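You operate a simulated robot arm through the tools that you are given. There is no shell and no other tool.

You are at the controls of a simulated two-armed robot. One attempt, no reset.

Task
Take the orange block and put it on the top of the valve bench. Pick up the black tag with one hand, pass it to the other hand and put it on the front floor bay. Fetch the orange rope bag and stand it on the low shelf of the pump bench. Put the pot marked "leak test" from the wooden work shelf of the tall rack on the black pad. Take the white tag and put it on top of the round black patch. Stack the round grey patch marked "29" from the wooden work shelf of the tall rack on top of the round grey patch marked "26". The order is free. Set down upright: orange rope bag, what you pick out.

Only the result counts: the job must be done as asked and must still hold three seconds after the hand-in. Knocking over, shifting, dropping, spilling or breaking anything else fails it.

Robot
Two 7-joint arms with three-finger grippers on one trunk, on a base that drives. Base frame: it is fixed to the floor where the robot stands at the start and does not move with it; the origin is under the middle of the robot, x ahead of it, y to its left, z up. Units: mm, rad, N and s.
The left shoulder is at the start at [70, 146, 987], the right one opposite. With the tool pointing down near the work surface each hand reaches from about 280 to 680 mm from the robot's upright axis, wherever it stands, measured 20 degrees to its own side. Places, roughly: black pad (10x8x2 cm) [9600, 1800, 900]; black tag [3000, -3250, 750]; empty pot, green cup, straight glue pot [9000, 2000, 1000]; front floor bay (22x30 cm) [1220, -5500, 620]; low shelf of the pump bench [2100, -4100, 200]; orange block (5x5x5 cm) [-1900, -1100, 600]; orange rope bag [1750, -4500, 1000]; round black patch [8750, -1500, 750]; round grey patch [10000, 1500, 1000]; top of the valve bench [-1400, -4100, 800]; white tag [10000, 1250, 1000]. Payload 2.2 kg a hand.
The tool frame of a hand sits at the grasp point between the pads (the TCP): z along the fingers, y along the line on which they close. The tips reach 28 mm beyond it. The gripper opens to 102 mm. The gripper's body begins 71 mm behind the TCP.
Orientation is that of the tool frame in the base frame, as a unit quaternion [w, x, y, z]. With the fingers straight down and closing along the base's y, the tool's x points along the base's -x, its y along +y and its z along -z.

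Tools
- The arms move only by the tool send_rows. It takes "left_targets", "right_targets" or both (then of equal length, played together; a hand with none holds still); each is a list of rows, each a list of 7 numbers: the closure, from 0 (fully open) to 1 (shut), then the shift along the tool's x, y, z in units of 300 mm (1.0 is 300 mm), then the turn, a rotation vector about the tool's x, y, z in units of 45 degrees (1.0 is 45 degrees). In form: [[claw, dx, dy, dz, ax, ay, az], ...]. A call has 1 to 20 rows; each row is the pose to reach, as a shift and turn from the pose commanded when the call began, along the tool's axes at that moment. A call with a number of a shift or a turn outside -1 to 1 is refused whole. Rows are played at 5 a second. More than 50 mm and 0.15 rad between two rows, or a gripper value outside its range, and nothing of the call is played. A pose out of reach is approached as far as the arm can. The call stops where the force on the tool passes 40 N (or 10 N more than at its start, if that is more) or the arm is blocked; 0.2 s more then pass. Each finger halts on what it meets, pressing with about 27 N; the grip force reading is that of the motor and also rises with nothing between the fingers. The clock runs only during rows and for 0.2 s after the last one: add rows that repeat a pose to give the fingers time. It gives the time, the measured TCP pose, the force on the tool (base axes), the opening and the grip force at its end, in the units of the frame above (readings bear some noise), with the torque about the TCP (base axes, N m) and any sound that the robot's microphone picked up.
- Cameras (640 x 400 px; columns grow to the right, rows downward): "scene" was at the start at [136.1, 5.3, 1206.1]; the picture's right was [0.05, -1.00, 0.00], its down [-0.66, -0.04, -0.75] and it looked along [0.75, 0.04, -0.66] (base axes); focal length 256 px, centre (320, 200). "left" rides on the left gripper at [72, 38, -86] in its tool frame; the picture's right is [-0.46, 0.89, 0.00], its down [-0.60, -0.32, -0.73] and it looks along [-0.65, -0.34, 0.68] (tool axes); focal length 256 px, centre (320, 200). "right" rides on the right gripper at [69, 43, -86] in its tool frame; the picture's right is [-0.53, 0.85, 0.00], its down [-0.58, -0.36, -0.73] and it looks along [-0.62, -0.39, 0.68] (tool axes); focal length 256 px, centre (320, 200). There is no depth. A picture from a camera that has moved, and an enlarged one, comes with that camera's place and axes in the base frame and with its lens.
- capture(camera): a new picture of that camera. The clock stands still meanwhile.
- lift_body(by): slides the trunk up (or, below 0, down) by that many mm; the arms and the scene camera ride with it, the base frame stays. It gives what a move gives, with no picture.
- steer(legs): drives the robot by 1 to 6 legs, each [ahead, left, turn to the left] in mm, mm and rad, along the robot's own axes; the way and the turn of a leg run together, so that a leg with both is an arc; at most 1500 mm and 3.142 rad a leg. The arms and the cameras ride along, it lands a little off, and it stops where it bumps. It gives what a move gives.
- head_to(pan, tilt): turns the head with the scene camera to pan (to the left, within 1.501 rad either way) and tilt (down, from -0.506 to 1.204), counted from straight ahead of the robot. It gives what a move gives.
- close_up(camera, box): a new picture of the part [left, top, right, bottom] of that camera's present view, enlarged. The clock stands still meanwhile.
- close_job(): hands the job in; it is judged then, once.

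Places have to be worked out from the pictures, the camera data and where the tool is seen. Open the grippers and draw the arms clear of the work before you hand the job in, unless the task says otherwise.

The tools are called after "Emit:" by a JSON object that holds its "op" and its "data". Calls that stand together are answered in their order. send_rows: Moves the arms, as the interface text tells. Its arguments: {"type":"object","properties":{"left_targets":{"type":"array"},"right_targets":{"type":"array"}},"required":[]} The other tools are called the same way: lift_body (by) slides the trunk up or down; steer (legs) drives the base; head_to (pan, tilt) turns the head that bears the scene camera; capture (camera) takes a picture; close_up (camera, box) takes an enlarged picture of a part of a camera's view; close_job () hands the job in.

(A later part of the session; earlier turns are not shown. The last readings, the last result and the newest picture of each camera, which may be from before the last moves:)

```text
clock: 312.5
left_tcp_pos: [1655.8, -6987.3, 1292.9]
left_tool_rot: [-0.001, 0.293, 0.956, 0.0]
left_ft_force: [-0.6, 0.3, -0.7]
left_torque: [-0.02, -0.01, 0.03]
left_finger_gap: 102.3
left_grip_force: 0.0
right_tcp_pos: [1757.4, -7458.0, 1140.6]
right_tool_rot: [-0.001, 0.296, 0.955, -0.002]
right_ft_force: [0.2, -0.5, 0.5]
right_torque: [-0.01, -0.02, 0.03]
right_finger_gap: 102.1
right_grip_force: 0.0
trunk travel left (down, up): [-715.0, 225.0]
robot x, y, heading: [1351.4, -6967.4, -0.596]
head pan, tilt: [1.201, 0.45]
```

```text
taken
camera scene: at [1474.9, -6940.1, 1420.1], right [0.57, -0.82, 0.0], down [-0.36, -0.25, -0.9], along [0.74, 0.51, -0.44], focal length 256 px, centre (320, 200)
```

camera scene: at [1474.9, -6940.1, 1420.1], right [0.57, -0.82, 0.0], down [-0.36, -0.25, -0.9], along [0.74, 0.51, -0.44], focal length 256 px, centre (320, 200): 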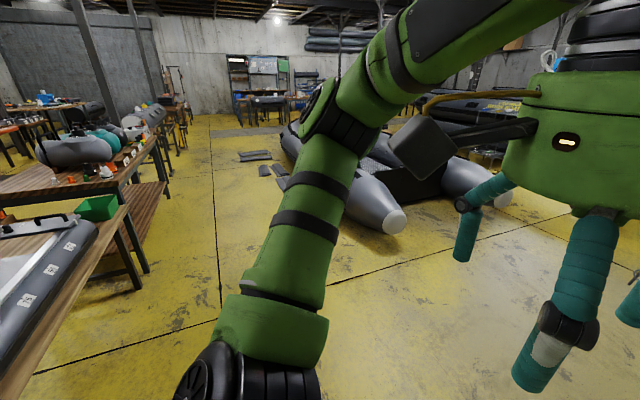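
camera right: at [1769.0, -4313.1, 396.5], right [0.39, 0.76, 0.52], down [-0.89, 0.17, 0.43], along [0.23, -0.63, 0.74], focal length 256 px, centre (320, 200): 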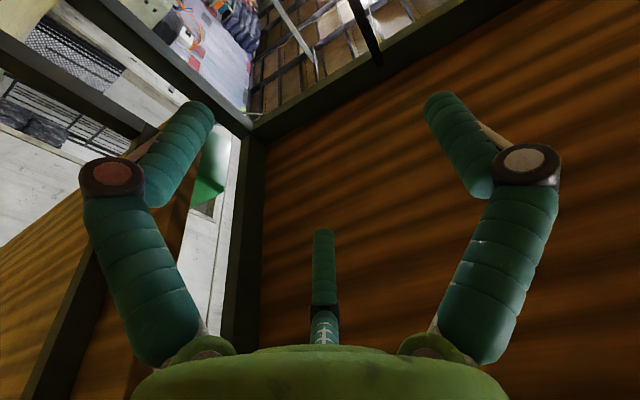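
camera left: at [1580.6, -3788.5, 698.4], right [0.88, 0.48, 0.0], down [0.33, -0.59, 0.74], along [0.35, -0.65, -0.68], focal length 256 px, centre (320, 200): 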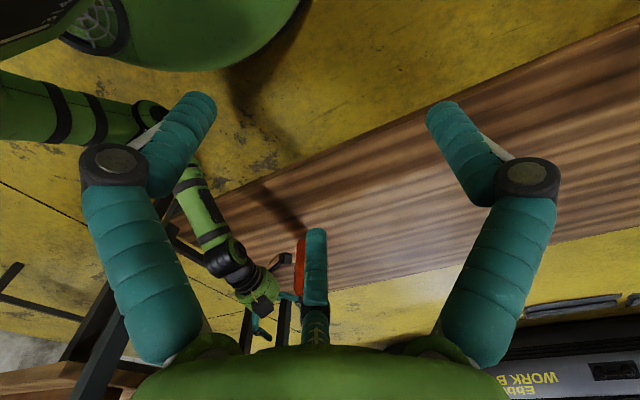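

The far aisle is ~2 m wide. I turn left and drive along it toward the tag table.

Emit:
{"op": "steer", "data": {"legs": [[0, 0, 1.563], [1300, 0, 0], [1300, 0, 0]]}}

Emit:
{"op": "head_to", "data": {"pan": 0.3, "tilt": 0.45}}

Emit:
{"op": "capture", "data": {"camera": "scene"}}

```text
clock: 329.2
left_tcp_pos: [2987.8, -4562.3, 1292.3]
left_tool_rot: [0.0, -0.433, 0.901, 0.0]
left_ft_force: [-0.1, 0.9, -0.7]
left_torque: [0.01, 0.01, -0.01]
left_finger_gap: 102.0
left_grip_force: 0.0
right_tcp_pos: [3464.0, -4500.4, 1140.2]
right_tool_rot: [0.001, -0.429, 0.903, -0.002]
right_ft_force: [0.6, 0.3, -0.7]
right_torque: [-0.02, 0.0, -0.01]
right_finger_gap: 102.2
right_grip_force: 0.0
trunk travel left (down, up): [-715.0, 225.0]
robot x, y, heading: [2941.3, -4860.4, 0.892]
head pan, tilt: [1.201, 0.45]
```

```text
clock: 330.4
left_tcp_pos: [2988.1, -4561.7, 1291.8]
left_tool_rot: [-0.001, -0.433, 0.901, 0.001]
left_ft_force: [0.0, 0.0, -0.4]
left_torque: [-0.01, 0.01, 0.0]
left_finger_gap: 101.9
left_grip_force: 0.2
right_tcp_pos: [3465.0, -4499.8, 1141.3]
right_tool_rot: [0.001, -0.429, 0.904, -0.001]
right_ft_force: [-0.3, 0.1, 0.0]
right_torque: [0.03, -0.01, 0.01]
right_finger_gap: 102.1
right_grip_force: 0.0
trunk travel left (down, up): [-715.0, 225.0]
robot x, y, heading: [2943.3, -4861.0, 0.896]
head pan, tilt: [0.3, 0.45]
```

```text
taken
camera scene: at [3007.7, -4734.4, 1420.1], right [0.93, -0.37, 0.0], down [-0.16, -0.4, -0.9], along [0.33, 0.84, -0.44], focal length 256 px, centre (320, 200)
```

scene: 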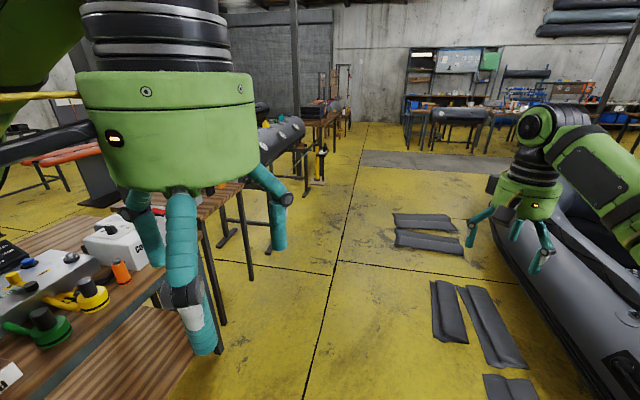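

I continue to the tag table (offset a bit left) and turn to face it from behind.

Emit:
{"op": "steer", "data": {"legs": [[1170, 217, 0], [0, 0, 1.6]]}}

Emit:
{"op": "head_to", "data": {"pan": 0.0, "tilt": 0.7}}

Emit:
{"op": "capture", "data": {"camera": "scene"}}

```text
clock: 340.5
left_tcp_pos: [3227.0, -3768.0, 1292.3]
left_tool_rot: [0.0, 0.951, -0.31, 0.001]
left_ft_force: [-0.5, -0.2, 0.3]
left_torque: [0.02, 0.0, -0.06]
left_finger_gap: 101.9
left_grip_force: 0.1
right_tcp_pos: [3143.4, -3293.6, 1140.1]
right_tool_rot: [-0.002, 0.949, -0.314, 0.0]
right_ft_force: [0.5, 0.4, -0.3]
right_torque: [0.01, -0.02, 0.02]
right_finger_gap: 102.0
right_grip_force: 0.0
trunk travel left (down, up): [-715.0, 225.0]
robot x, y, heading: [3528.7, -3803.9, 2.509]
head pan, tilt: [0.3, 0.45]
```

```text
clock: 341.3
left_tcp_pos: [3227.2, -3766.9, 1292.3]
left_tool_rot: [-0.001, 0.951, -0.309, 0.001]
left_ft_force: [0.9, 0.2, 0.3]
left_torque: [-0.03, 0.02, 0.02]
left_finger_gap: 102.1
left_grip_force: 0.1
right_tcp_pos: [3143.3, -3295.0, 1140.4]
right_tool_rot: [-0.002, 0.95, -0.314, 0.001]
right_ft_force: [0.3, 0.3, 0.0]
right_torque: [0.02, 0.01, -0.01]
right_finger_gap: 102.1
right_grip_force: 0.0
trunk travel left (down, up): [-715.0, 225.0]
robot x, y, heading: [3525.2, -3798.9, 2.513]
head pan, tilt: [0.0, 0.7]
```

```text
taken
camera scene: at [3419.8, -3720.7, 1398.0], right [0.59, 0.81, 0.0], down [0.52, -0.38, -0.77], along [-0.62, 0.45, -0.64], focal length 256 px, centre (320, 200)
```

scene: 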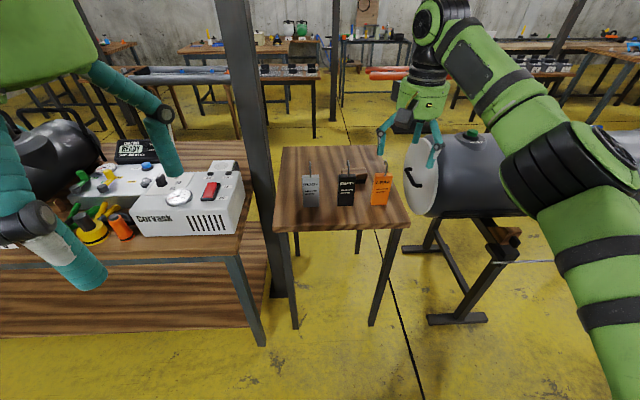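

I face the tags from behind now, close to the edge. I zoom, then lower the trunk for parallax measurement.

Emit:
{"op": "close_up", "data": {"camera": "scene", "box": [270, 140, 420, 240]}}

Emit:
{"op": "lift_body", "data": {"by": -300}}

Emit:
{"op": "close_up", "data": {"camera": "scene", "box": [270, 80, 420, 180]}}

Emit:
{"op": "capture", "data": {"camera": "scene"}}

```text
4.00 times, centred on (345, 190) of scene
camera zoom: at [3419.8, -3720.7, 1398.0], right [0.59, 0.81, 0.0], down [0.52, -0.38, -0.77], along [-0.62, 0.45, -0.64], focal length 1024 px, centre (220, 240)
```

zoom: 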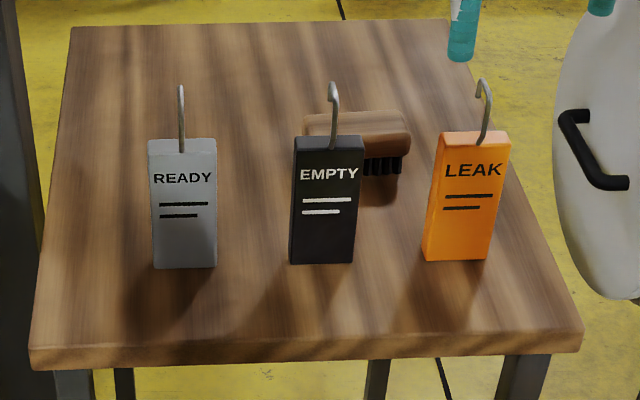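

```text
clock: 344.3
left_tcp_pos: [3227.1, -3766.8, 992.7]
left_tool_rot: [0.0, 0.951, -0.31, 0.0]
left_ft_force: [0.2, 0.3, -0.8]
left_torque: [0.0, 0.0, 0.01]
left_finger_gap: 102.0
left_grip_force: 0.0
right_tcp_pos: [3144.0, -3293.4, 839.7]
right_tool_rot: [-0.002, 0.949, -0.314, 0.0]
right_ft_force: [0.3, -0.3, 0.5]
right_torque: [-0.03, 0.01, 0.02]
right_finger_gap: 102.0
right_grip_force: 0.0
trunk travel left (down, up): [-415.0, 525.0]
robot x, y, heading: [3523.8, -3798.8, 2.508]
head pan, tilt: [0.0, 0.7]
```

```text
4.00 times, centred on (345, 130) of scene
camera zoom: at [3420.0, -3720.6, 1098.0], right [0.59, 0.81, 0.0], down [0.52, -0.38, -0.77], along [-0.62, 0.45, -0.64], focal length 1024 px, centre (220, 480)
```

zoom: 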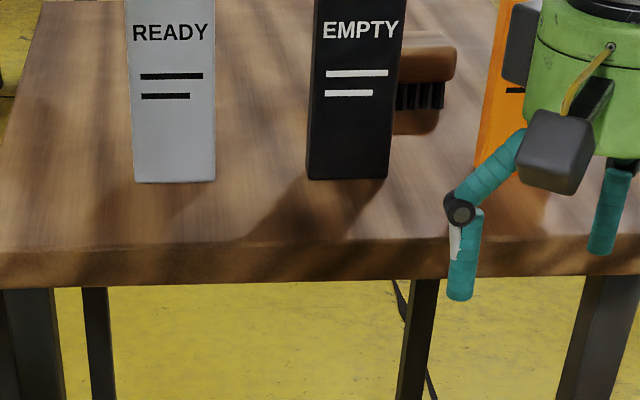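

```text
taken
camera scene: at [3420.0, -3720.6, 1098.0], right [0.59, 0.81, 0.0], down [0.52, -0.38, -0.77], along [-0.62, 0.45, -0.64], focal length 256 px, centre (320, 200)
```

scene: 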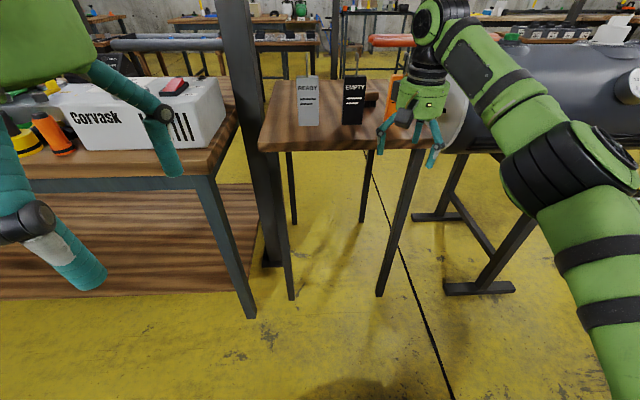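

Table top is z≈800; the EMPTY tag is ~55 wide, 22 thick, 120 tall plus hook, centred near (2916,-3242), squarely facing me. Plan: the right hand takes it from behind, low and nearly horizontal (p≈15°), then the left hand takes it tool-down from the top. I raise the trunk and pitch the right hand.

Emit:
{"op": "lift_body", "data": {"by": 108}}

Emit:
{"op": "send_rows", "data": {"right_targets": [[0, 0.003, -0.01, 0.02, 0, -0.17, 0], [0, 0.006, -0.02, 0.05, 0, -0.34, 0], [0, 0.009, -0.03, 0.07, 0, -0.5, 0], [0, 0.012, -0.04, 0.1, 0, -0.67, 0], [0, 0.015, -0.05, 0.13, 0, -0.84, 0], [0, 0.017, -0.05, 0.15, 0, -1, 0], [0, 0.017, -0.05, 0.15, 0, -1, 0]]}}

Emit:
{"op": "send_rows", "data": {"right_targets": [[0, 0.025, 0, 0.025, 0, -0.15, 0], [0, 0.05, 0, 0.05, 0, -0.3, 0], [0, 0.07, 0, 0.07, 0, -0.45, 0], [0, 0.09, 0, 0.09, 0, -0.6, 0], [0, 0.108, 0, 0.108, 0, -0.667, 0], [0, 0.108, 0, 0.108, 0, -0.667, 0]]}}

Emit:
{"op": "capture", "data": {"camera": "scene"}}

```text
clock: 345.7
left_tcp_pos: [3224.7, -3767.1, 1100.7]
left_tool_rot: [0.0, 0.951, -0.31, 0.001]
left_ft_force: [0.3, -0.5, 1.4]
left_torque: [0.04, -0.04, -0.01]
left_finger_gap: 102.0
left_grip_force: 0.2
right_tcp_pos: [3143.2, -3293.6, 948.2]
right_tool_rot: [-0.001, 0.949, -0.315, 0.0]
right_ft_force: [-0.1, 0.0, -0.4]
right_torque: [-0.02, -0.01, -0.01]
right_finger_gap: 102.0
right_grip_force: 0.0
trunk travel left (down, up): [-523.0, 417.0]
robot x, y, heading: [3526.4, -3799.9, 2.513]
head pan, tilt: [0.0, 0.7]
```

```text
clock: 347.3
left_tcp_pos: [3226.3, -3766.5, 1100.1]
left_tool_rot: [0.0, 0.951, -0.31, 0.0]
left_ft_force: [-0.4, 0.4, 0.7]
left_torque: [0.0, 0.02, 0.01]
left_finger_gap: 102.1
left_grip_force: 0.0
right_tcp_pos: [3156.9, -3284.0, 902.9]
right_tool_rot: [-0.122, 0.877, -0.29, -0.364]
right_ft_force: [-0.4, -0.6, -0.1]
right_torque: [0.0, 0.02, -0.01]
right_finger_gap: 101.8
right_grip_force: 0.0
trunk travel left (down, up): [-523.0, 417.0]
robot x, y, heading: [3524.2, -3801.0, 2.513]
head pan, tilt: [0.0, 0.7]
```

```text
clock: 348.7
left_tcp_pos: [3226.1, -3768.2, 1100.7]
left_tool_rot: [0.0, 0.951, -0.309, 0.001]
left_ft_force: [0.6, 0.6, 0.9]
left_torque: [0.0, -0.03, -0.03]
left_finger_gap: 101.7
left_grip_force: 0.0
right_tcp_pos: [3156.1, -3285.6, 858.7]
right_tool_rot: [-0.193, 0.753, -0.248, -0.578]
right_ft_force: [0.2, 0.3, 0.2]
right_torque: [0.0, 0.01, 0.01]
right_finger_gap: 102.0
right_grip_force: 0.0
trunk travel left (down, up): [-523.0, 417.0]
robot x, y, heading: [3527.0, -3802.5, 2.512]
head pan, tilt: [0.0, 0.7]
```

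```text
taken
camera scene: at [3419.9, -3720.6, 1206.0], right [0.59, 0.81, 0.0], down [0.52, -0.38, -0.76], along [-0.62, 0.45, -0.64], focal length 256 px, centre (320, 200)
```

scene: 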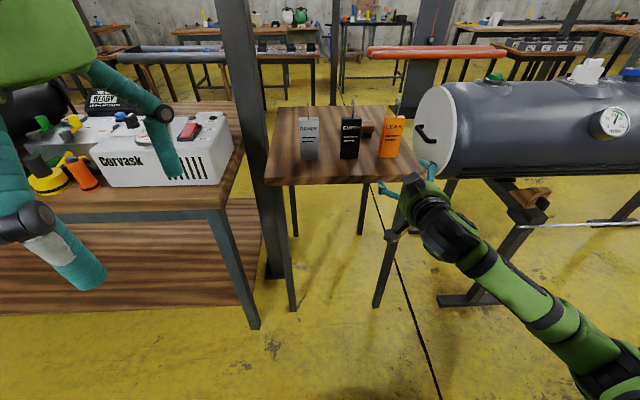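

I shift left 97 and ahead 110 mm, then check alignment with the EMPTY tag.

Emit:
{"op": "steer", "data": {"legs": [[0, 97, 0], [110, 0, 0]]}}

Emit:
{"op": "capture", "data": {"camera": "right"}}

Emit:
{"op": "capture", "data": {"camera": "scene"}}

Emit:
{"op": "close_up", "data": {"camera": "scene", "box": [300, 90, 440, 220]}}

```text
clock: 350.6
left_tcp_pos: [3075.9, -3778.6, 1100.0]
left_tool_rot: [0.0, 0.951, -0.308, 0.001]
left_ft_force: [-0.1, -0.1, 0.5]
left_torque: [-0.04, -0.03, -0.02]
left_finger_gap: 101.6
left_grip_force: 0.0
right_tcp_pos: [3003.1, -3295.8, 859.1]
right_tool_rot: [-0.191, 0.754, -0.247, -0.577]
right_ft_force: [0.1, 0.5, -0.6]
right_torque: [0.04, 0.04, -0.03]
right_finger_gap: 102.0
right_grip_force: 0.1
trunk travel left (down, up): [-523.0, 417.0]
robot x, y, heading: [3375.8, -3809.4, 2.51]
head pan, tilt: [0.0, 0.7]
```

```text
taken
camera right: at [3057.8, -3391.8, 812.9], right [-0.61, -0.6, 0.51], down [0.66, -0.04, 0.75], along [-0.43, 0.8, 0.42], focal length 256 px, centre (320, 200)
```

right: 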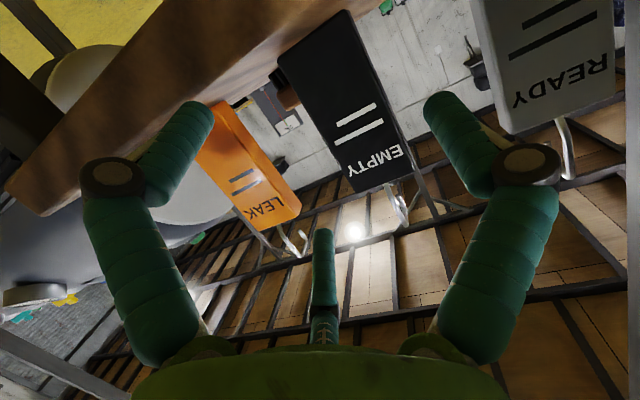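

```text
taken
camera scene: at [3268.3, -3730.9, 1205.9], right [0.59, 0.81, 0.0], down [0.52, -0.38, -0.76], along [-0.62, 0.45, -0.64], focal length 256 px, centre (320, 200)
```

scene: 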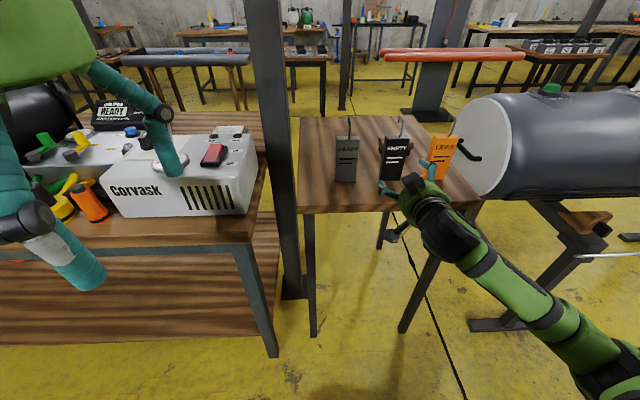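

```text
3.08 times, centred on (370, 155) of scene
camera zoom: at [3268.3, -3730.9, 1205.9], right [0.59, 0.81, 0.0], down [0.52, -0.38, -0.76], along [-0.62, 0.45, -0.64], focal length 787 px, centre (166, 338)
```

zoom: 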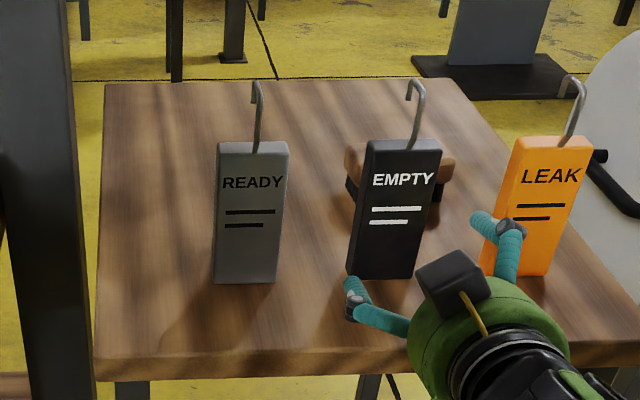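

Near face is ~93 mm ahead, centred 7 mm left of TCP. I advance 76 mm horizontally and 15 mm up with the arm (keeping the camera box above the table edge).

Emit:
{"op": "send_rows", "data": {"right_targets": [[0, -0.05, -0.006, -0.01, 0, 0, 0], [0, -0.065, -0.006, 0.05, 0, 0, 0], [0, -0.08, -0.006, 0.11, 0, 0, 0], [0, -0.097, -0.006, 0.17, 0, 0, 0], [0, -0.114, -0.006, 0.232, 0, 0, 0], [0, -0.114, -0.006, 0.232, 0, 0, 0]]}}

Emit:
{"op": "capture", "data": {"camera": "right"}}

Emit:
{"op": "close_up", "data": {"camera": "scene", "box": [300, 90, 440, 220]}}

```text
clock: 352.0
left_tcp_pos: [3076.7, -3778.9, 1101.0]
left_tool_rot: [0.0, 0.951, -0.308, 0.0]
left_ft_force: [0.5, 0.4, -0.8]
left_torque: [0.0, -0.02, 0.03]
left_finger_gap: 101.8
left_grip_force: 0.1
right_tcp_pos: [2944.5, -3248.6, 875.5]
right_tool_rot: [-0.191, 0.754, -0.246, -0.578]
right_ft_force: [-0.9, 0.0, 0.5]
right_torque: [-0.01, 0.0, 0.03]
right_finger_gap: 102.0
right_grip_force: 0.1
trunk travel left (down, up): [-523.0, 417.0]
robot x, y, heading: [3376.0, -3812.3, 2.514]
head pan, tilt: [0.0, 0.7]
```

```text
taken
camera right: at [2998.2, -3344.5, 829.2], right [-0.61, -0.6, 0.51], down [0.66, -0.04, 0.75], along [-0.43, 0.8, 0.42], focal length 256 px, centre (320, 200)
```

right: 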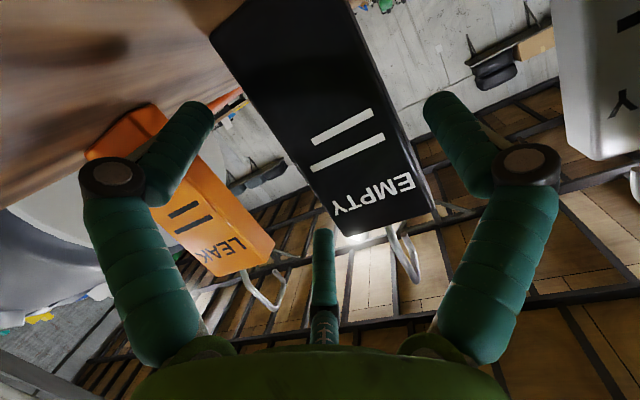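

```text
3.08 times, centred on (370, 155) of scene
camera zoom: at [3269.1, -3731.3, 1206.0], right [0.59, 0.81, 0.0], down [0.52, -0.38, -0.77], along [-0.62, 0.45, -0.64], focal length 787 px, centre (166, 338)
```

zoom: 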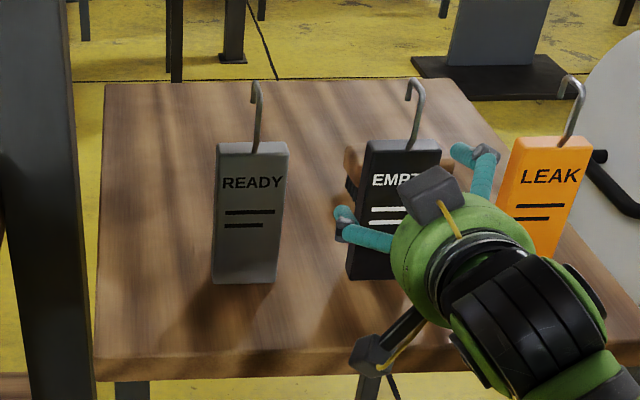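

The near face seems ~25 mm ahead; I advance 10 mm more, raise 6 mm and shift 5 mm left.

Emit:
{"op": "send_rows", "data": {"right_targets": [[0, -0.02, 0.008, -0.005, 0, 0, 0], [0, -0.028, 0.015, 0.027, 0, 0, 0], [0, -0.028, 0.015, 0.027, 0, 0, 0]]}}

Emit:
{"op": "capture", "data": {"camera": "right"}}

Emit:
{"op": "close_up", "data": {"camera": "scene", "box": [330, 110, 440, 230]}}

```text
clock: 352.8
left_tcp_pos: [3075.2, -3779.6, 1100.4]
left_tool_rot: [-0.001, 0.951, -0.308, 0.0]
left_ft_force: [0.2, 0.3, -0.2]
left_torque: [-0.01, -0.02, -0.03]
left_finger_gap: 102.0
left_grip_force: 0.1
right_tcp_pos: [2934.3, -3246.6, 880.3]
right_tool_rot: [-0.192, 0.754, -0.247, -0.578]
right_ft_force: [0.4, -0.1, 0.3]
right_torque: [0.0, -0.01, 0.0]
right_finger_gap: 101.8
right_grip_force: 0.0
trunk travel left (down, up): [-523.0, 417.0]
robot x, y, heading: [3374.7, -3813.2, 2.511]
head pan, tilt: [0.0, 0.7]
```

```text
taken
camera right: at [2987.4, -3342.2, 835.0], right [-0.61, -0.6, 0.51], down [0.66, -0.04, 0.75], along [-0.43, 0.8, 0.42], focal length 256 px, centre (320, 200)
```

right: 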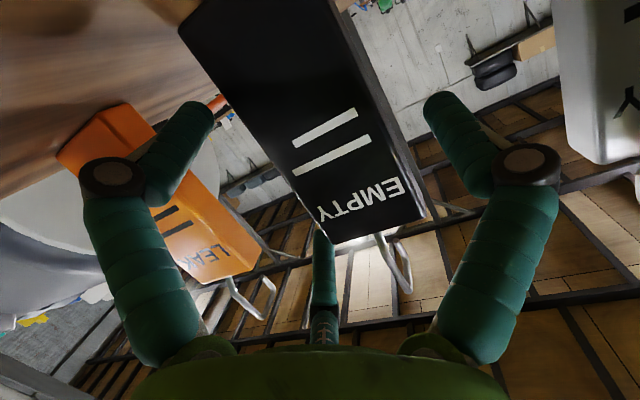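

```text
3.33 times, centred on (385, 170) of scene
camera zoom: at [3268.9, -3731.3, 1206.0], right [0.59, 0.81, 0.0], down [0.52, -0.38, -0.77], along [-0.62, 0.45, -0.64], focal length 853 px, centre (103, 300)
```

zoom: 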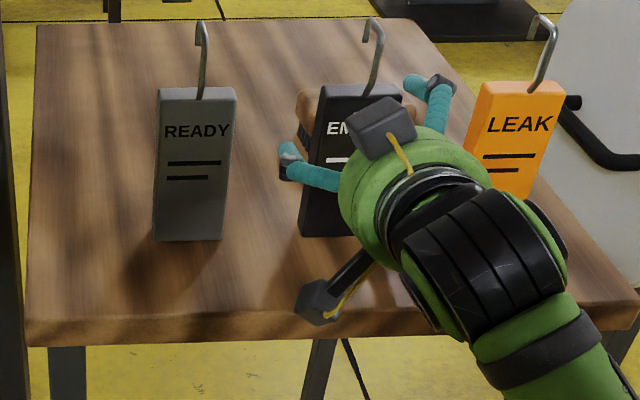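

The tag is well between the prongs. I close the right gripper gently.

Emit:
{"op": "send_rows", "data": {"right_targets": [[0.15, 0, 0, 0, 0, 0, 0], [0.3, 0, 0, 0, 0, 0, 0], [0.4, 0, 0, 0, 0, 0, 0], [0.55, 0, 0, 0, 0, 0, 0], [0.7, 0, 0, 0, 0, 0, 0], [0.85, 0, 0, 0, 0, 0, 0], [1, 0, 0, 0, 0, 0, 0], [1, 0, 0, 0, 0, 0, 0]]}}

Emit:
{"op": "capture", "data": {"camera": "right"}}

Emit:
{"op": "close_up", "data": {"camera": "scene", "box": [330, 110, 440, 230]}}

```text
clock: 354.6
left_tcp_pos: [3076.1, -3779.1, 1100.5]
left_tool_rot: [0.001, 0.951, -0.308, 0.0]
left_ft_force: [-0.7, 1.5, -0.6]
left_torque: [-0.03, 0.03, -0.01]
left_finger_gap: 102.0
left_grip_force: 0.0
right_tcp_pos: [2934.3, -3248.2, 881.2]
right_tool_rot: [-0.192, 0.753, -0.247, -0.579]
right_ft_force: [0.1, -0.1, 1.9]
right_torque: [-0.12, 0.04, 0.04]
right_finger_gap: 78.7
right_grip_force: 27.5
trunk travel left (down, up): [-523.0, 417.0]
robot x, y, heading: [3376.2, -3812.9, 2.514]
head pan, tilt: [0.0, 0.7]
```

```text
taken
camera right: at [2987.5, -3342.4, 835.2], right [-0.61, -0.6, 0.51], down [0.66, -0.04, 0.75], along [-0.43, 0.8, 0.42], focal length 256 px, centre (320, 200)
```

right: 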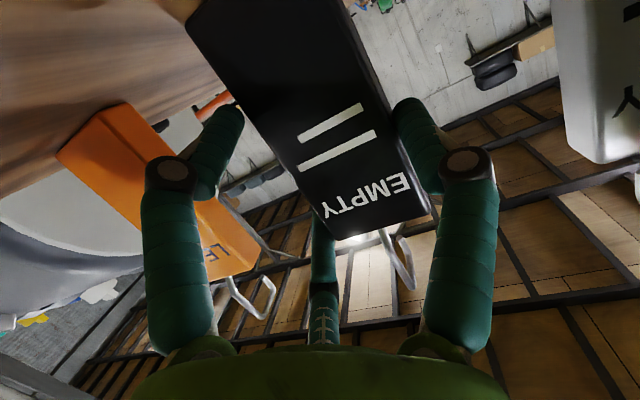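

```text
3.33 times, centred on (385, 170) of scene
camera zoom: at [3268.9, -3731.7, 1206.0], right [0.59, 0.81, 0.0], down [0.52, -0.38, -0.77], along [-0.62, 0.45, -0.64], focal length 853 px, centre (103, 300)
```

zoom: 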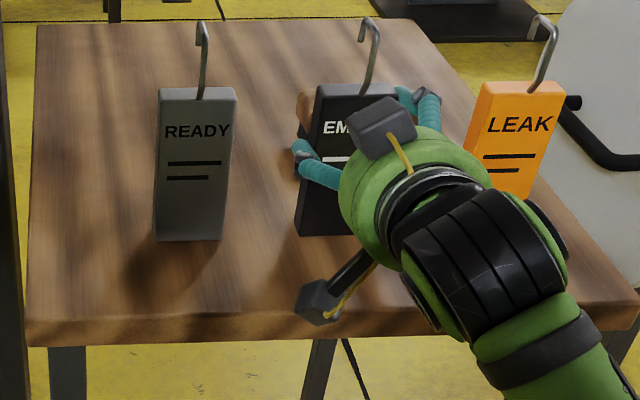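

Gripped (gap 78.7). I lift the trunk 80 mm and check the tag.

Emit:
{"op": "lift_body", "data": {"by": 30}}

Emit:
{"op": "lift_body", "data": {"by": 60}}

Emit:
{"op": "capture", "data": {"camera": "scene"}}

Emit:
{"op": "capture", "data": {"camera": "right"}}

```text
clock: 355.4
left_tcp_pos: [3075.0, -3779.1, 1130.7]
left_tool_rot: [0.0, 0.951, -0.308, 0.001]
left_ft_force: [0.2, -0.3, -0.4]
left_torque: [-0.03, 0.0, -0.02]
left_finger_gap: 102.2
left_grip_force: 0.0
right_tcp_pos: [2932.4, -3245.7, 910.4]
right_tool_rot: [-0.191, 0.754, -0.247, -0.578]
right_ft_force: [0.4, 0.1, -1.2]
right_torque: [0.01, -0.02, 0.0]
right_finger_gap: 78.7
right_grip_force: 27.1
trunk travel left (down, up): [-553.0, 387.0]
robot x, y, heading: [3372.3, -3811.6, 2.516]
head pan, tilt: [0.0, 0.7]
```

```text
clock: 356.4
left_tcp_pos: [3075.7, -3778.4, 1190.5]
left_tool_rot: [0.001, 0.951, -0.308, 0.001]
left_ft_force: [0.1, 0.5, -1.1]
left_torque: [-0.01, -0.03, 0.03]
left_finger_gap: 102.0
left_grip_force: 0.2
right_tcp_pos: [2932.2, -3246.2, 969.6]
right_tool_rot: [-0.191, 0.754, -0.247, -0.578]
right_ft_force: [0.8, 0.3, -1.2]
right_torque: [-0.05, 0.01, 0.03]
right_finger_gap: 78.6
right_grip_force: 26.6
trunk travel left (down, up): [-613.0, 327.0]
robot x, y, heading: [3374.2, -3810.1, 2.519]
head pan, tilt: [0.0, 0.7]
```

```text
taken
camera scene: at [3268.3, -3731.0, 1295.9], right [0.59, 0.81, 0.0], down [0.52, -0.38, -0.76], along [-0.62, 0.45, -0.64], focal length 256 px, centre (320, 200)
```

scene: 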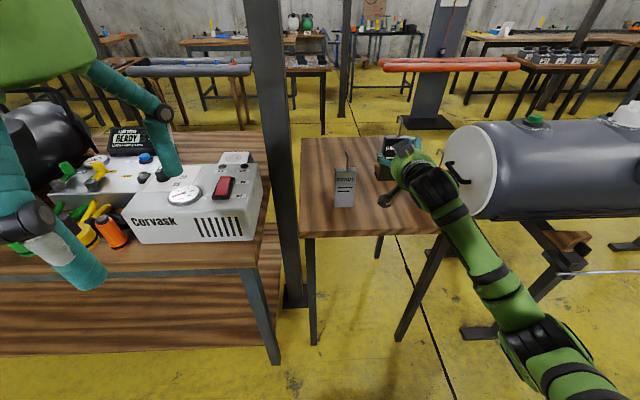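

```text
taken
camera right: at [2987.2, -3341.9, 924.5], right [-0.61, -0.6, 0.51], down [0.66, -0.04, 0.75], along [-0.43, 0.8, 0.42], focal length 256 px, centre (320, 200)
```

right: 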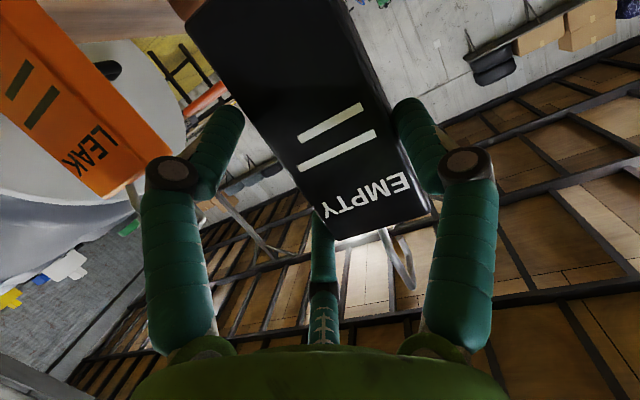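

The tag is held upright. I back away 350 mm from the table for the hand-over.

Emit:
{"op": "steer", "data": {"legs": [[-350, 0, 0]]}}

Emit:
{"op": "head_to", "data": {"pan": -0.1, "tilt": 0.75}}

Emit:
{"op": "capture", "data": {"camera": "scene"}}

```text
clock: 358.7
left_tcp_pos: [3364.0, -3986.7, 1189.6]
left_tool_rot: [0.0, 0.951, -0.308, 0.001]
left_ft_force: [0.1, 0.3, 0.5]
left_torque: [0.0, 0.03, 0.0]
left_finger_gap: 101.9
left_grip_force: 0.1
right_tcp_pos: [3219.5, -3455.2, 969.9]
right_tool_rot: [-0.191, 0.754, -0.246, -0.579]
right_ft_force: [0.5, 1.3, -1.0]
right_torque: [0.0, -0.04, 0.01]
right_finger_gap: 78.3
right_grip_force: 26.7
trunk travel left (down, up): [-613.0, 327.0]
robot x, y, heading: [3664.0, -4019.7, 2.523]
head pan, tilt: [0.0, 0.7]
```

```text
clock: 359.3
left_tcp_pos: [3364.0, -3987.5, 1190.2]
left_tool_rot: [0.0, 0.952, -0.307, 0.001]
left_ft_force: [-0.5, 0.2, -0.4]
left_torque: [0.0, -0.02, 0.01]
left_finger_gap: 101.9
left_grip_force: 0.1
right_tcp_pos: [3219.1, -3455.4, 970.1]
right_tool_rot: [-0.19, 0.755, -0.246, -0.578]
right_ft_force: [-0.1, 0.0, -0.8]
right_torque: [0.01, 0.02, 0.01]
right_finger_gap: 78.5
right_grip_force: 27.2
trunk travel left (down, up): [-613.0, 327.0]
robot x, y, heading: [3662.7, -4022.9, 2.517]
head pan, tilt: [-0.099, 0.75]
```

```text
taken
camera scene: at [3563.3, -3934.5, 1291.7], right [0.66, 0.75, 0.0], down [0.51, -0.45, -0.73], along [-0.55, 0.48, -0.68], focal length 256 px, centre (320, 200)
```

scene: 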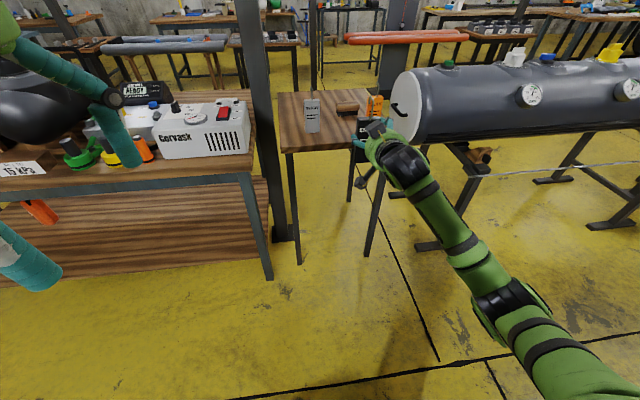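

Both other tags still stand. For the hand-over I bring the right hand with the tag closer to my centre line.

Emit:
{"op": "send_rows", "data": {"right_targets": [[1, 0.022, 0.08, -0.08, 0, 0, 0], [1, 0.044, 0.16, -0.163, 0, 0, 0], [1, 0.066, 0.24, -0.245, 0, 0, 0], [1, 0.087, 0.31, -0.326, 0, 0, 0], [1, 0.109, 0.39, -0.408, 0, 0, 0], [1, 0.131, 0.47, -0.489, 0, 0, 0], [1, 0.131, 0.47, -0.489, 0, 0, 0]]}}

Emit:
{"op": "send_rows", "data": {"left_targets": [[0, 0, 0, 0, 0, 0, -0.17], [0, 0, 0, 0, 0, 0, -0.34], [0, 0, 0, 0, 0, 0, -0.5], [0, 0, 0, 0, 0, 0, -0.67], [0, 0, 0, 0, 0, 0, -0.84], [0, 0, 0, 0, 0, 0, -1], [0, 0, 0, 0, 0, 0, -1]]}}

Emit:
{"op": "send_rows", "data": {"left_targets": [[0, 0, 0, 0, 0, 0, -0.17], [0, 0, 0, 0, 0, 0, -0.34], [0, 0, 0, 0, 0, 0, -0.5], [0, 0, 0, 0, 0, 0, -0.67], [0, 0, 0, 0, 0, 0, -0.84], [0, 0, 0, 0, 0, 0, -1], [0, 0, 0, 0, 0, 0, -1]]}}

Emit:
{"op": "capture", "data": {"camera": "scene"}}

```text
clock: 360.9
left_tcp_pos: [3364.1, -3985.8, 1189.4]
left_tool_rot: [0.001, 0.951, -0.308, 0.001]
left_ft_force: [0.3, -0.3, 0.0]
left_torque: [-0.01, 0.0, -0.02]
left_finger_gap: 102.2
left_grip_force: 0.1
right_tcp_pos: [3259.0, -3657.4, 968.9]
right_tool_rot: [-0.191, 0.754, -0.246, -0.579]
right_ft_force: [-1.6, 0.0, -1.4]
right_torque: [0.02, -0.06, 0.02]
right_finger_gap: 78.3
right_grip_force: 27.3
trunk travel left (down, up): [-613.0, 327.0]
robot x, y, heading: [3666.9, -4018.6, 2.517]
head pan, tilt: [-0.099, 0.75]
```

```text
clock: 362.5
left_tcp_pos: [3363.3, -3987.0, 1190.4]
left_tool_rot: [0.0, 0.997, 0.081, 0.0]
left_ft_force: [-0.8, -0.5, -0.7]
left_torque: [0.0, -0.03, -0.02]
left_finger_gap: 101.8
left_grip_force: 0.0
right_tcp_pos: [3259.2, -3658.1, 969.3]
right_tool_rot: [-0.19, 0.754, -0.245, -0.578]
right_ft_force: [-0.4, -0.4, -1.6]
right_torque: [-0.02, -0.02, 0.03]
right_finger_gap: 78.4
right_grip_force: 26.8
trunk travel left (down, up): [-613.0, 327.0]
robot x, y, heading: [3665.8, -4022.7, 2.521]
head pan, tilt: [-0.099, 0.75]
```

```text
clock: 364.1
left_tcp_pos: [3363.1, -3987.7, 1190.6]
left_tool_rot: [0.001, 0.89, 0.457, 0.0]
left_ft_force: [0.3, 0.7, 0.0]
left_torque: [-0.01, 0.0, -0.02]
left_finger_gap: 102.1
left_grip_force: 0.1
right_tcp_pos: [3258.7, -3659.7, 968.9]
right_tool_rot: [-0.19, 0.754, -0.246, -0.578]
right_ft_force: [0.0, 0.2, -2.0]
right_torque: [0.01, -0.02, 0.03]
right_finger_gap: 78.0
right_grip_force: 27.0
trunk travel left (down, up): [-613.0, 327.0]
robot x, y, heading: [3664.9, -4019.0, 2.518]
head pan, tilt: [-0.099, 0.75]
```

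```text
taken
camera scene: at [3562.9, -3934.2, 1291.7], right [0.66, 0.75, 0.0], down [0.51, -0.45, -0.73], along [-0.55, 0.48, -0.68], focal length 256 px, centre (320, 200)
```

scene: 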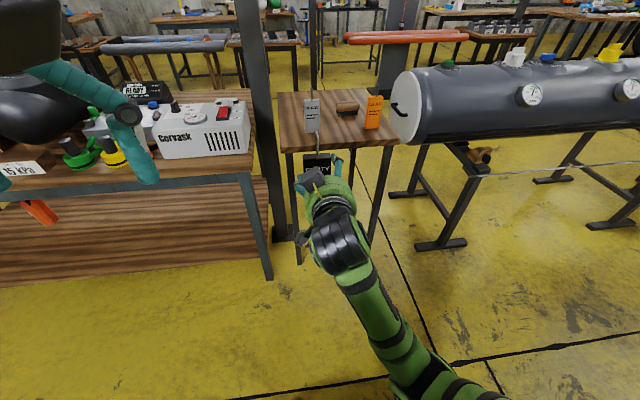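

The left hand is yawed so it will pinch the tag front-to-back. I move it above the tag's top in two calls.

Emit:
{"op": "send_rows", "data": {"left_targets": [[0, 0.05, -0.087, 0, 0, 0, 0], [0, 0.1, -0.173, 0, 0, 0, 0], [0, 0.15, -0.26, 0, 0, 0, 0], [0, 0.2, -0.347, 0, 0, 0, 0], [0, 0.25, -0.433, 0, 0, 0, 0], [0, 0.3, -0.52, 0, 0, 0, 0]]}}

Emit:
{"op": "send_rows", "data": {"left_targets": [[0, 0.05, -0.085, 0.03, 0, 0, 0], [0, 0.1, -0.17, 0.06, 0, 0, 0], [0, 0.15, -0.255, 0.1, 0, 0, 0], [0, 0.2, -0.34, 0.13, 0, 0, 0], [0, 0.25, -0.424, 0.17, 0, 0, 0], [0, 0.302, -0.509, 0.2, 0, 0, 0], [0, 0.302, -0.509, 0.2, 0, 0, 0]]}}

Emit:
{"op": "capture", "data": {"camera": "left"}}

Emit:
{"op": "capture", "data": {"camera": "scene"}}

```text
clock: 365.5
left_tcp_pos: [3289.2, -3820.2, 1191.4]
left_tool_rot: [0.001, 0.89, 0.455, -0.001]
left_ft_force: [-0.6, 0.3, 0.5]
left_torque: [-0.05, 0.01, -0.01]
left_finger_gap: 102.0
left_grip_force: 0.1
right_tcp_pos: [3258.5, -3657.5, 968.7]
right_tool_rot: [-0.191, 0.754, -0.247, -0.578]
right_ft_force: [0.9, 0.4, -0.9]
right_torque: [-0.01, -0.02, 0.05]
right_finger_gap: 78.1
right_grip_force: 26.4
trunk travel left (down, up): [-613.0, 327.0]
robot x, y, heading: [3660.6, -4018.1, 2.513]
head pan, tilt: [-0.099, 0.75]
```

```text
clock: 367.1
left_tcp_pos: [3242.0, -3691.8, 1129.1]
left_tool_rot: [0.002, 0.89, 0.456, 0.0]
left_ft_force: [0.3, 0.3, 0.0]
left_torque: [-0.03, 0.02, -0.04]
left_finger_gap: 101.8
left_grip_force: 0.0
left hand out of reach, approached as far as the arm can: row 5, 6, 7
right_tcp_pos: [3260.3, -3658.7, 968.2]
right_tool_rot: [-0.191, 0.754, -0.246, -0.578]
right_ft_force: [-0.4, -0.7, -0.3]
right_torque: [-0.01, -0.04, 0.02]
right_finger_gap: 77.8
right_grip_force: 27.1
trunk travel left (down, up): [-613.0, 327.0]
robot x, y, heading: [3664.6, -4018.9, 2.515]
head pan, tilt: [-0.099, 0.75]
```

```text
taken
camera left: at [3315.8, -3654.9, 1215.1], right [0.45, -0.9, 0.0], down [-0.61, -0.3, 0.73], along [-0.65, -0.33, -0.68], focal length 256 px, centre (320, 200)
```

left: 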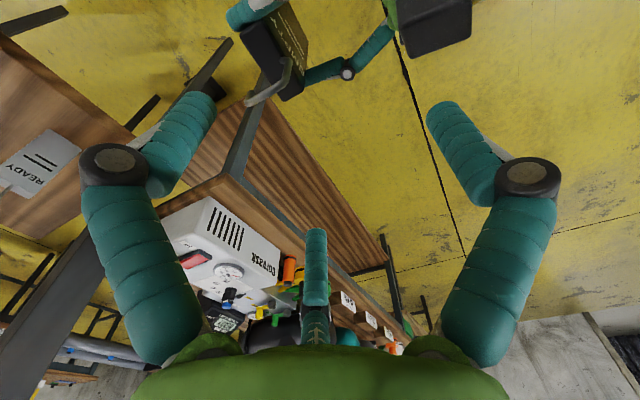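

```text
taken
camera scene: at [3563.4, -3933.8, 1291.7], right [0.66, 0.75, 0.0], down [0.51, -0.45, -0.73], along [-0.55, 0.48, -0.68], focal length 256 px, centre (320, 200)
```

scene: 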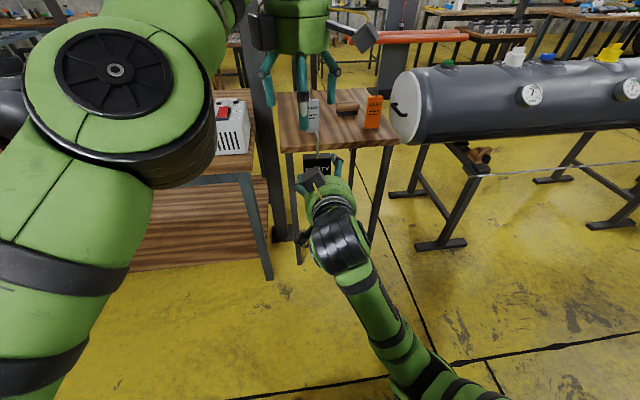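

The left hand is at its reach limit there, so I bring the right hand with the tag ~75 mm back and 30 mm left.

Emit:
{"op": "send_rows", "data": {"right_targets": [[1, 0.02, 0.03, -0.08, 0, 0, 0], [1, 0.04, 0.07, -0.16, 0, 0, 0], [1, 0.064, 0.1, -0.24, 0, 0, 0], [1, 0.064, 0.1, -0.24, 0, 0, 0]]}}

Emit:
{"op": "close_up", "data": {"camera": "scene", "box": [240, 20, 400, 260]}}

Emit:
{"op": "capture", "data": {"camera": "left"}}

```text
clock: 368.1
left_tcp_pos: [3242.2, -3691.1, 1129.7]
left_tool_rot: [0.001, 0.891, 0.455, 0.0]
left_ft_force: [-1.1, -0.2, -0.2]
left_torque: [-0.01, 0.02, 0.01]
left_finger_gap: 102.4
left_grip_force: 0.0
right_tcp_pos: [3304.5, -3711.4, 964.5]
right_tool_rot: [-0.224, 0.755, -0.233, -0.571]
right_ft_force: [-0.1, 0.8, -1.3]
right_torque: [-0.02, -0.04, 0.0]
right_finger_gap: 78.0
right_grip_force: 27.1
trunk travel left (down, up): [-613.0, 327.0]
robot x, y, heading: [3663.6, -4016.7, 2.519]
head pan, tilt: [-0.099, 0.75]
```

```text
1.67 times, centred on (320, 140) of scene
camera zoom: at [3562.7, -3934.3, 1291.7], right [0.66, 0.75, 0.0], down [0.51, -0.45, -0.73], along [-0.55, 0.48, -0.68], focal length 426 px, centre (320, 300)
```

zoom: 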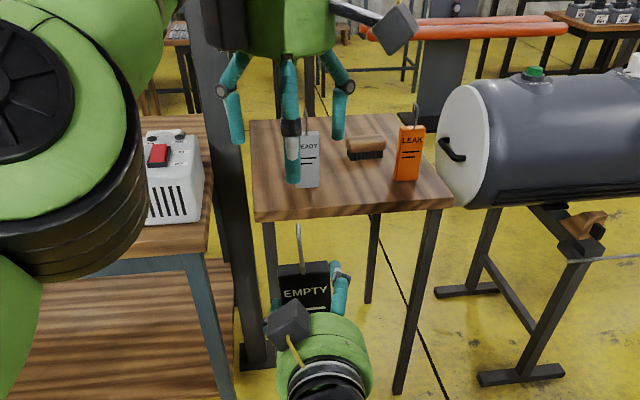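

```text
taken
camera left: at [3314.9, -3655.5, 1215.2], right [0.45, -0.89, 0.0], down [-0.61, -0.3, 0.73], along [-0.65, -0.33, -0.68], focal length 256 px, centre (320, 200)
```

left: 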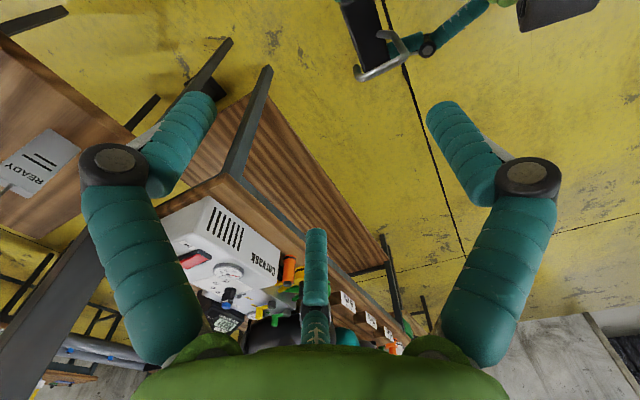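

The right wrist tilted 4° near a limit; I move it back 25 mm to the right.

Emit:
{"op": "send_rows", "data": {"right_targets": [[1, -0.01, -0.05, 0.02, 0, 0, 0], [1, -0.02, -0.1, 0.05, 0, 0, 0], [1, -0.02, -0.1, 0.05, 0, 0, 0]]}}

```text
clock: 368.9
left_tcp_pos: [3243.2, -3692.6, 1128.8]
left_tool_rot: [0.001, 0.89, 0.455, 0.001]
left_ft_force: [0.3, 0.5, 0.4]
left_torque: [-0.04, 0.02, 0.0]
left_finger_gap: 102.3
left_grip_force: 0.1
right_tcp_pos: [3311.2, -3686.2, 956.1]
right_tool_rot: [-0.219, 0.765, -0.229, -0.561]
right_ft_force: [-0.3, -0.3, 0.4]
right_torque: [-0.02, -0.05, 0.0]
right_finger_gap: 77.7
right_grip_force: 27.2
trunk travel left (down, up): [-613.0, 327.0]
robot x, y, heading: [3661.8, -4020.3, 2.514]
head pan, tilt: [-0.099, 0.75]
```

Still off; the retracted position itself is the problem. I push the right hand forward 50 mm again to regain the exact orientation.

Emit:
{"op": "send_rows", "data": {"right_targets": [[1, -0.015, 0, 0.06, 0, 0, 0], [1, -0.03, 0, 0.11, 0, 0, 0], [1, -0.043, 0, 0.16, 0, 0, 0], [1, -0.043, 0, 0.16, 0, 0, 0]]}}

Emit:
{"op": "capture", "data": {"camera": "scene"}}

```text
clock: 369.8
left_tcp_pos: [3242.6, -3691.7, 1128.5]
left_tool_rot: [0.0, 0.89, 0.456, 0.0]
left_ft_force: [0.3, -1.6, 0.1]
left_torque: [0.0, 0.0, -0.01]
left_finger_gap: 101.9
left_grip_force: 0.0
right_tcp_pos: [3281.3, -3640.1, 945.4]
right_tool_rot: [-0.248, 0.767, -0.22, -0.549]
right_ft_force: [0.1, 0.8, -1.1]
right_torque: [0.01, -0.02, -0.02]
right_finger_gap: 77.8
right_grip_force: 27.3
trunk travel left (down, up): [-613.0, 327.0]
robot x, y, heading: [3664.9, -4018.7, 2.518]
head pan, tilt: [-0.099, 0.75]
stopped in row 4 (right hand): the arm was blocked; the commanded pose is now the measured one
```

```text
taken
camera scene: at [3562.9, -3934.1, 1291.7], right [0.66, 0.75, 0.0], down [0.51, -0.45, -0.73], along [-0.55, 0.48, -0.68], focal length 256 px, centre (320, 200)
```

scene: 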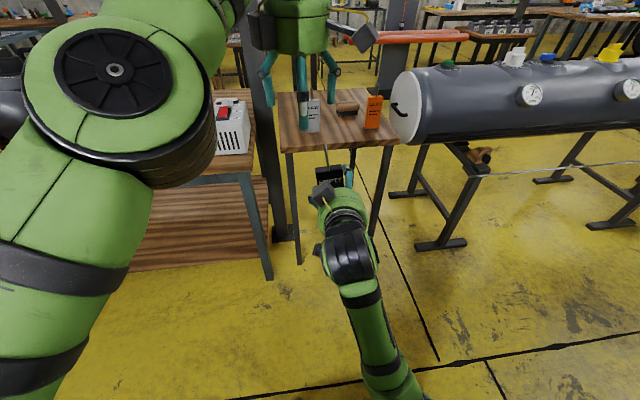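

The right arm is obstructed in that pocket. I move it out forward/right to a comfortable pose and restore its orientation.

Emit:
{"op": "send_rows", "data": {"right_targets": [[1, -0.03, -0.06, 0.06, -0.02, -0.005, 0.03], [1, -0.06, -0.11, 0.12, -0.04, -0.01, 0.07], [1, -0.09, -0.16, 0.19, -0.07, -0.02, 0.11], [1, -0.134, -0.221, 0.276, -0.096, -0.026, 0.157], [1, -0.134, -0.221, 0.276, -0.096, -0.026, 0.157]]}}

Emit:
{"op": "capture", "data": {"camera": "scene"}}

Emit:
{"op": "capture", "data": {"camera": "right"}}

```text
clock: 371.0
left_tcp_pos: [3242.6, -3692.5, 1130.1]
left_tool_rot: [0.0, 0.89, 0.456, -0.001]
left_ft_force: [0.1, -0.7, -0.6]
left_torque: [0.01, 0.0, -0.03]
left_finger_gap: 101.8
left_grip_force: 0.1
right_tcp_pos: [3248.0, -3535.8, 969.1]
right_tool_rot: [-0.185, 0.754, -0.243, -0.581]
right_ft_force: [0.3, 0.2, -1.0]
right_torque: [-0.01, -0.03, -0.02]
right_finger_gap: 77.9
right_grip_force: 26.8
trunk travel left (down, up): [-613.0, 327.0]
robot x, y, heading: [3664.7, -4019.9, 2.514]
head pan, tilt: [-0.099, 0.75]
```

```text
taken
camera scene: at [3563.3, -3935.1, 1291.8], right [0.66, 0.75, 0.0], down [0.51, -0.45, -0.73], along [-0.55, 0.49, -0.68], focal length 256 px, centre (320, 200)
```

scene: 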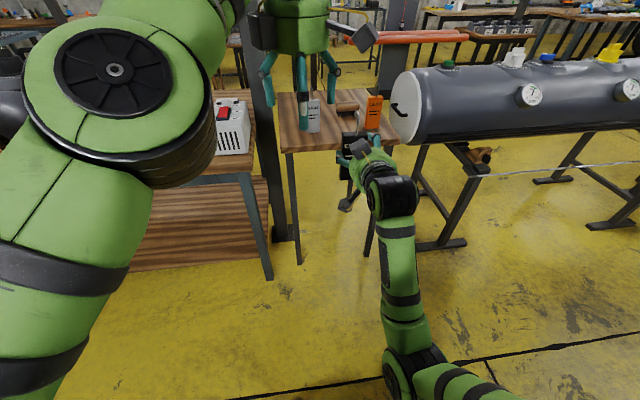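

```text
taken
camera right: at [3302.6, -3630.7, 923.7], right [-0.6, -0.61, 0.52], down [0.67, -0.03, 0.74], along [-0.44, 0.8, 0.42], focal length 256 px, centre (320, 200)
```

right: 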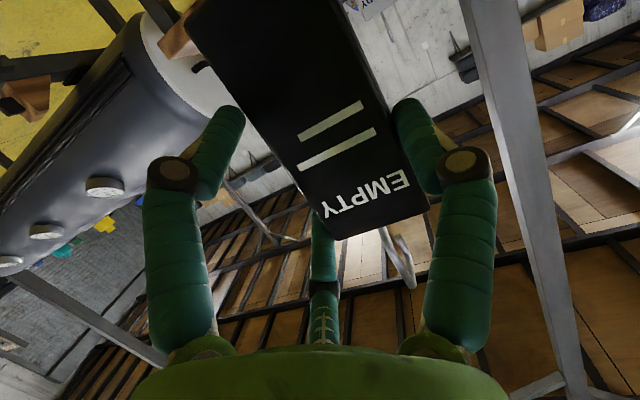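

Pose restored with the tag still square in the grip. To make room I lower the right hand relative to the shoulders (down 159, back 111, left 77), which also suits the left arm's reach.

Emit:
{"op": "send_rows", "data": {"right_targets": [[1, 0.1, 0.04, -0.036, 0, 0, 0], [1, 0.2, 0.085, -0.073, 0, 0, 0], [1, 0.3, 0.13, -0.11, 0, 0, 0], [1, 0.4, 0.17, -0.146, 0, 0, 0], [1, 0.5, 0.21, -0.18, 0, 0, 0], [1, 0.608, 0.257, -0.22, 0, 0, 0], [1, 0.608, 0.257, -0.22, 0, 0, 0]]}}

Emit:
{"op": "capture", "data": {"camera": "scene"}}

Emit:
{"op": "capture", "data": {"camera": "left"}}

```text
clock: 372.6
left_tcp_pos: [3243.4, -3691.6, 1128.8]
left_tool_rot: [0.001, 0.891, 0.455, 0.0]
left_ft_force: [0.2, -0.2, 0.3]
left_torque: [0.01, 0.01, 0.0]
left_finger_gap: 102.1
left_grip_force: 0.0
right_tcp_pos: [3304.7, -3641.8, 805.7]
right_tool_rot: [-0.223, 0.76, -0.208, -0.575]
right_ft_force: [0.2, 0.4, -0.9]
right_torque: [-0.03, -0.01, -0.01]
right_finger_gap: 77.9
right_grip_force: 26.8
trunk travel left (down, up): [-613.0, 327.0]
robot x, y, heading: [3663.5, -4020.1, 2.518]
head pan, tilt: [-0.099, 0.75]
```

```text
taken
camera scene: at [3562.7, -3934.0, 1291.6], right [0.66, 0.75, 0.0], down [0.51, -0.45, -0.73], along [-0.55, 0.48, -0.68], focal length 256 px, centre (320, 200)
```

scene: 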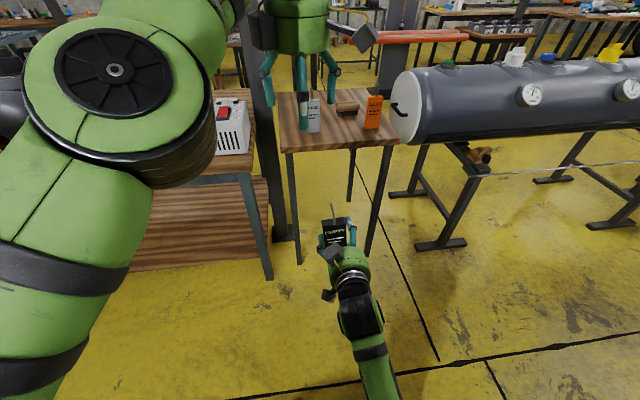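

```text
taken
camera left: at [3314.9, -3655.2, 1215.1], right [0.45, -0.89, 0.0], down [-0.61, -0.3, 0.73], along [-0.65, -0.33, -0.68], focal length 256 px, centre (320, 200)
```

left: 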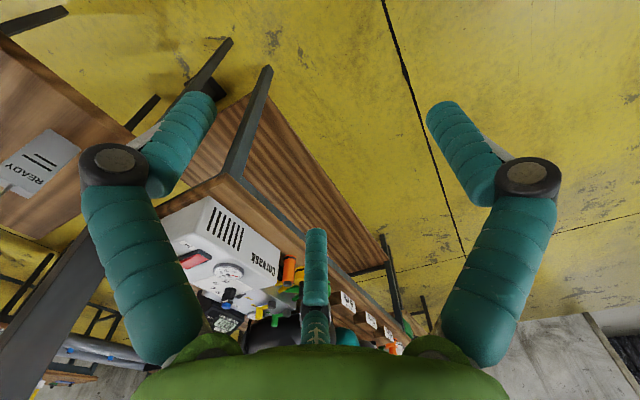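

The right hand is rolled ~5.7° here (joint limit), which I can match with the left hand. First a small downward test move of the left hand to see its commanded reference.

Emit:
{"op": "send_rows", "data": {"left_targets": [[0, 0, 0, 0.1, 0, 0, 0], [0, 0, 0, 0.2, 0, 0, 0], [0, 0, 0, 0.2, 0, 0, 0]]}}

```text
clock: 373.4
left_tcp_pos: [3245.1, -3694.1, 1067.4]
left_tool_rot: [0.0, 0.89, 0.456, 0.0]
left_ft_force: [0.4, 0.0, -0.6]
left_torque: [0.03, 0.01, 0.04]
left_finger_gap: 101.9
left_grip_force: 0.0
right_tcp_pos: [3305.5, -3644.4, 804.0]
right_tool_rot: [-0.221, 0.762, -0.207, -0.573]
right_ft_force: [0.6, 0.6, -0.2]
right_torque: [-0.03, 0.02, 0.02]
right_finger_gap: 78.0
right_grip_force: 26.8
trunk travel left (down, up): [-613.0, 327.0]
robot x, y, heading: [3661.7, -4019.4, 2.519]
head pan, tilt: [-0.099, 0.75]
```

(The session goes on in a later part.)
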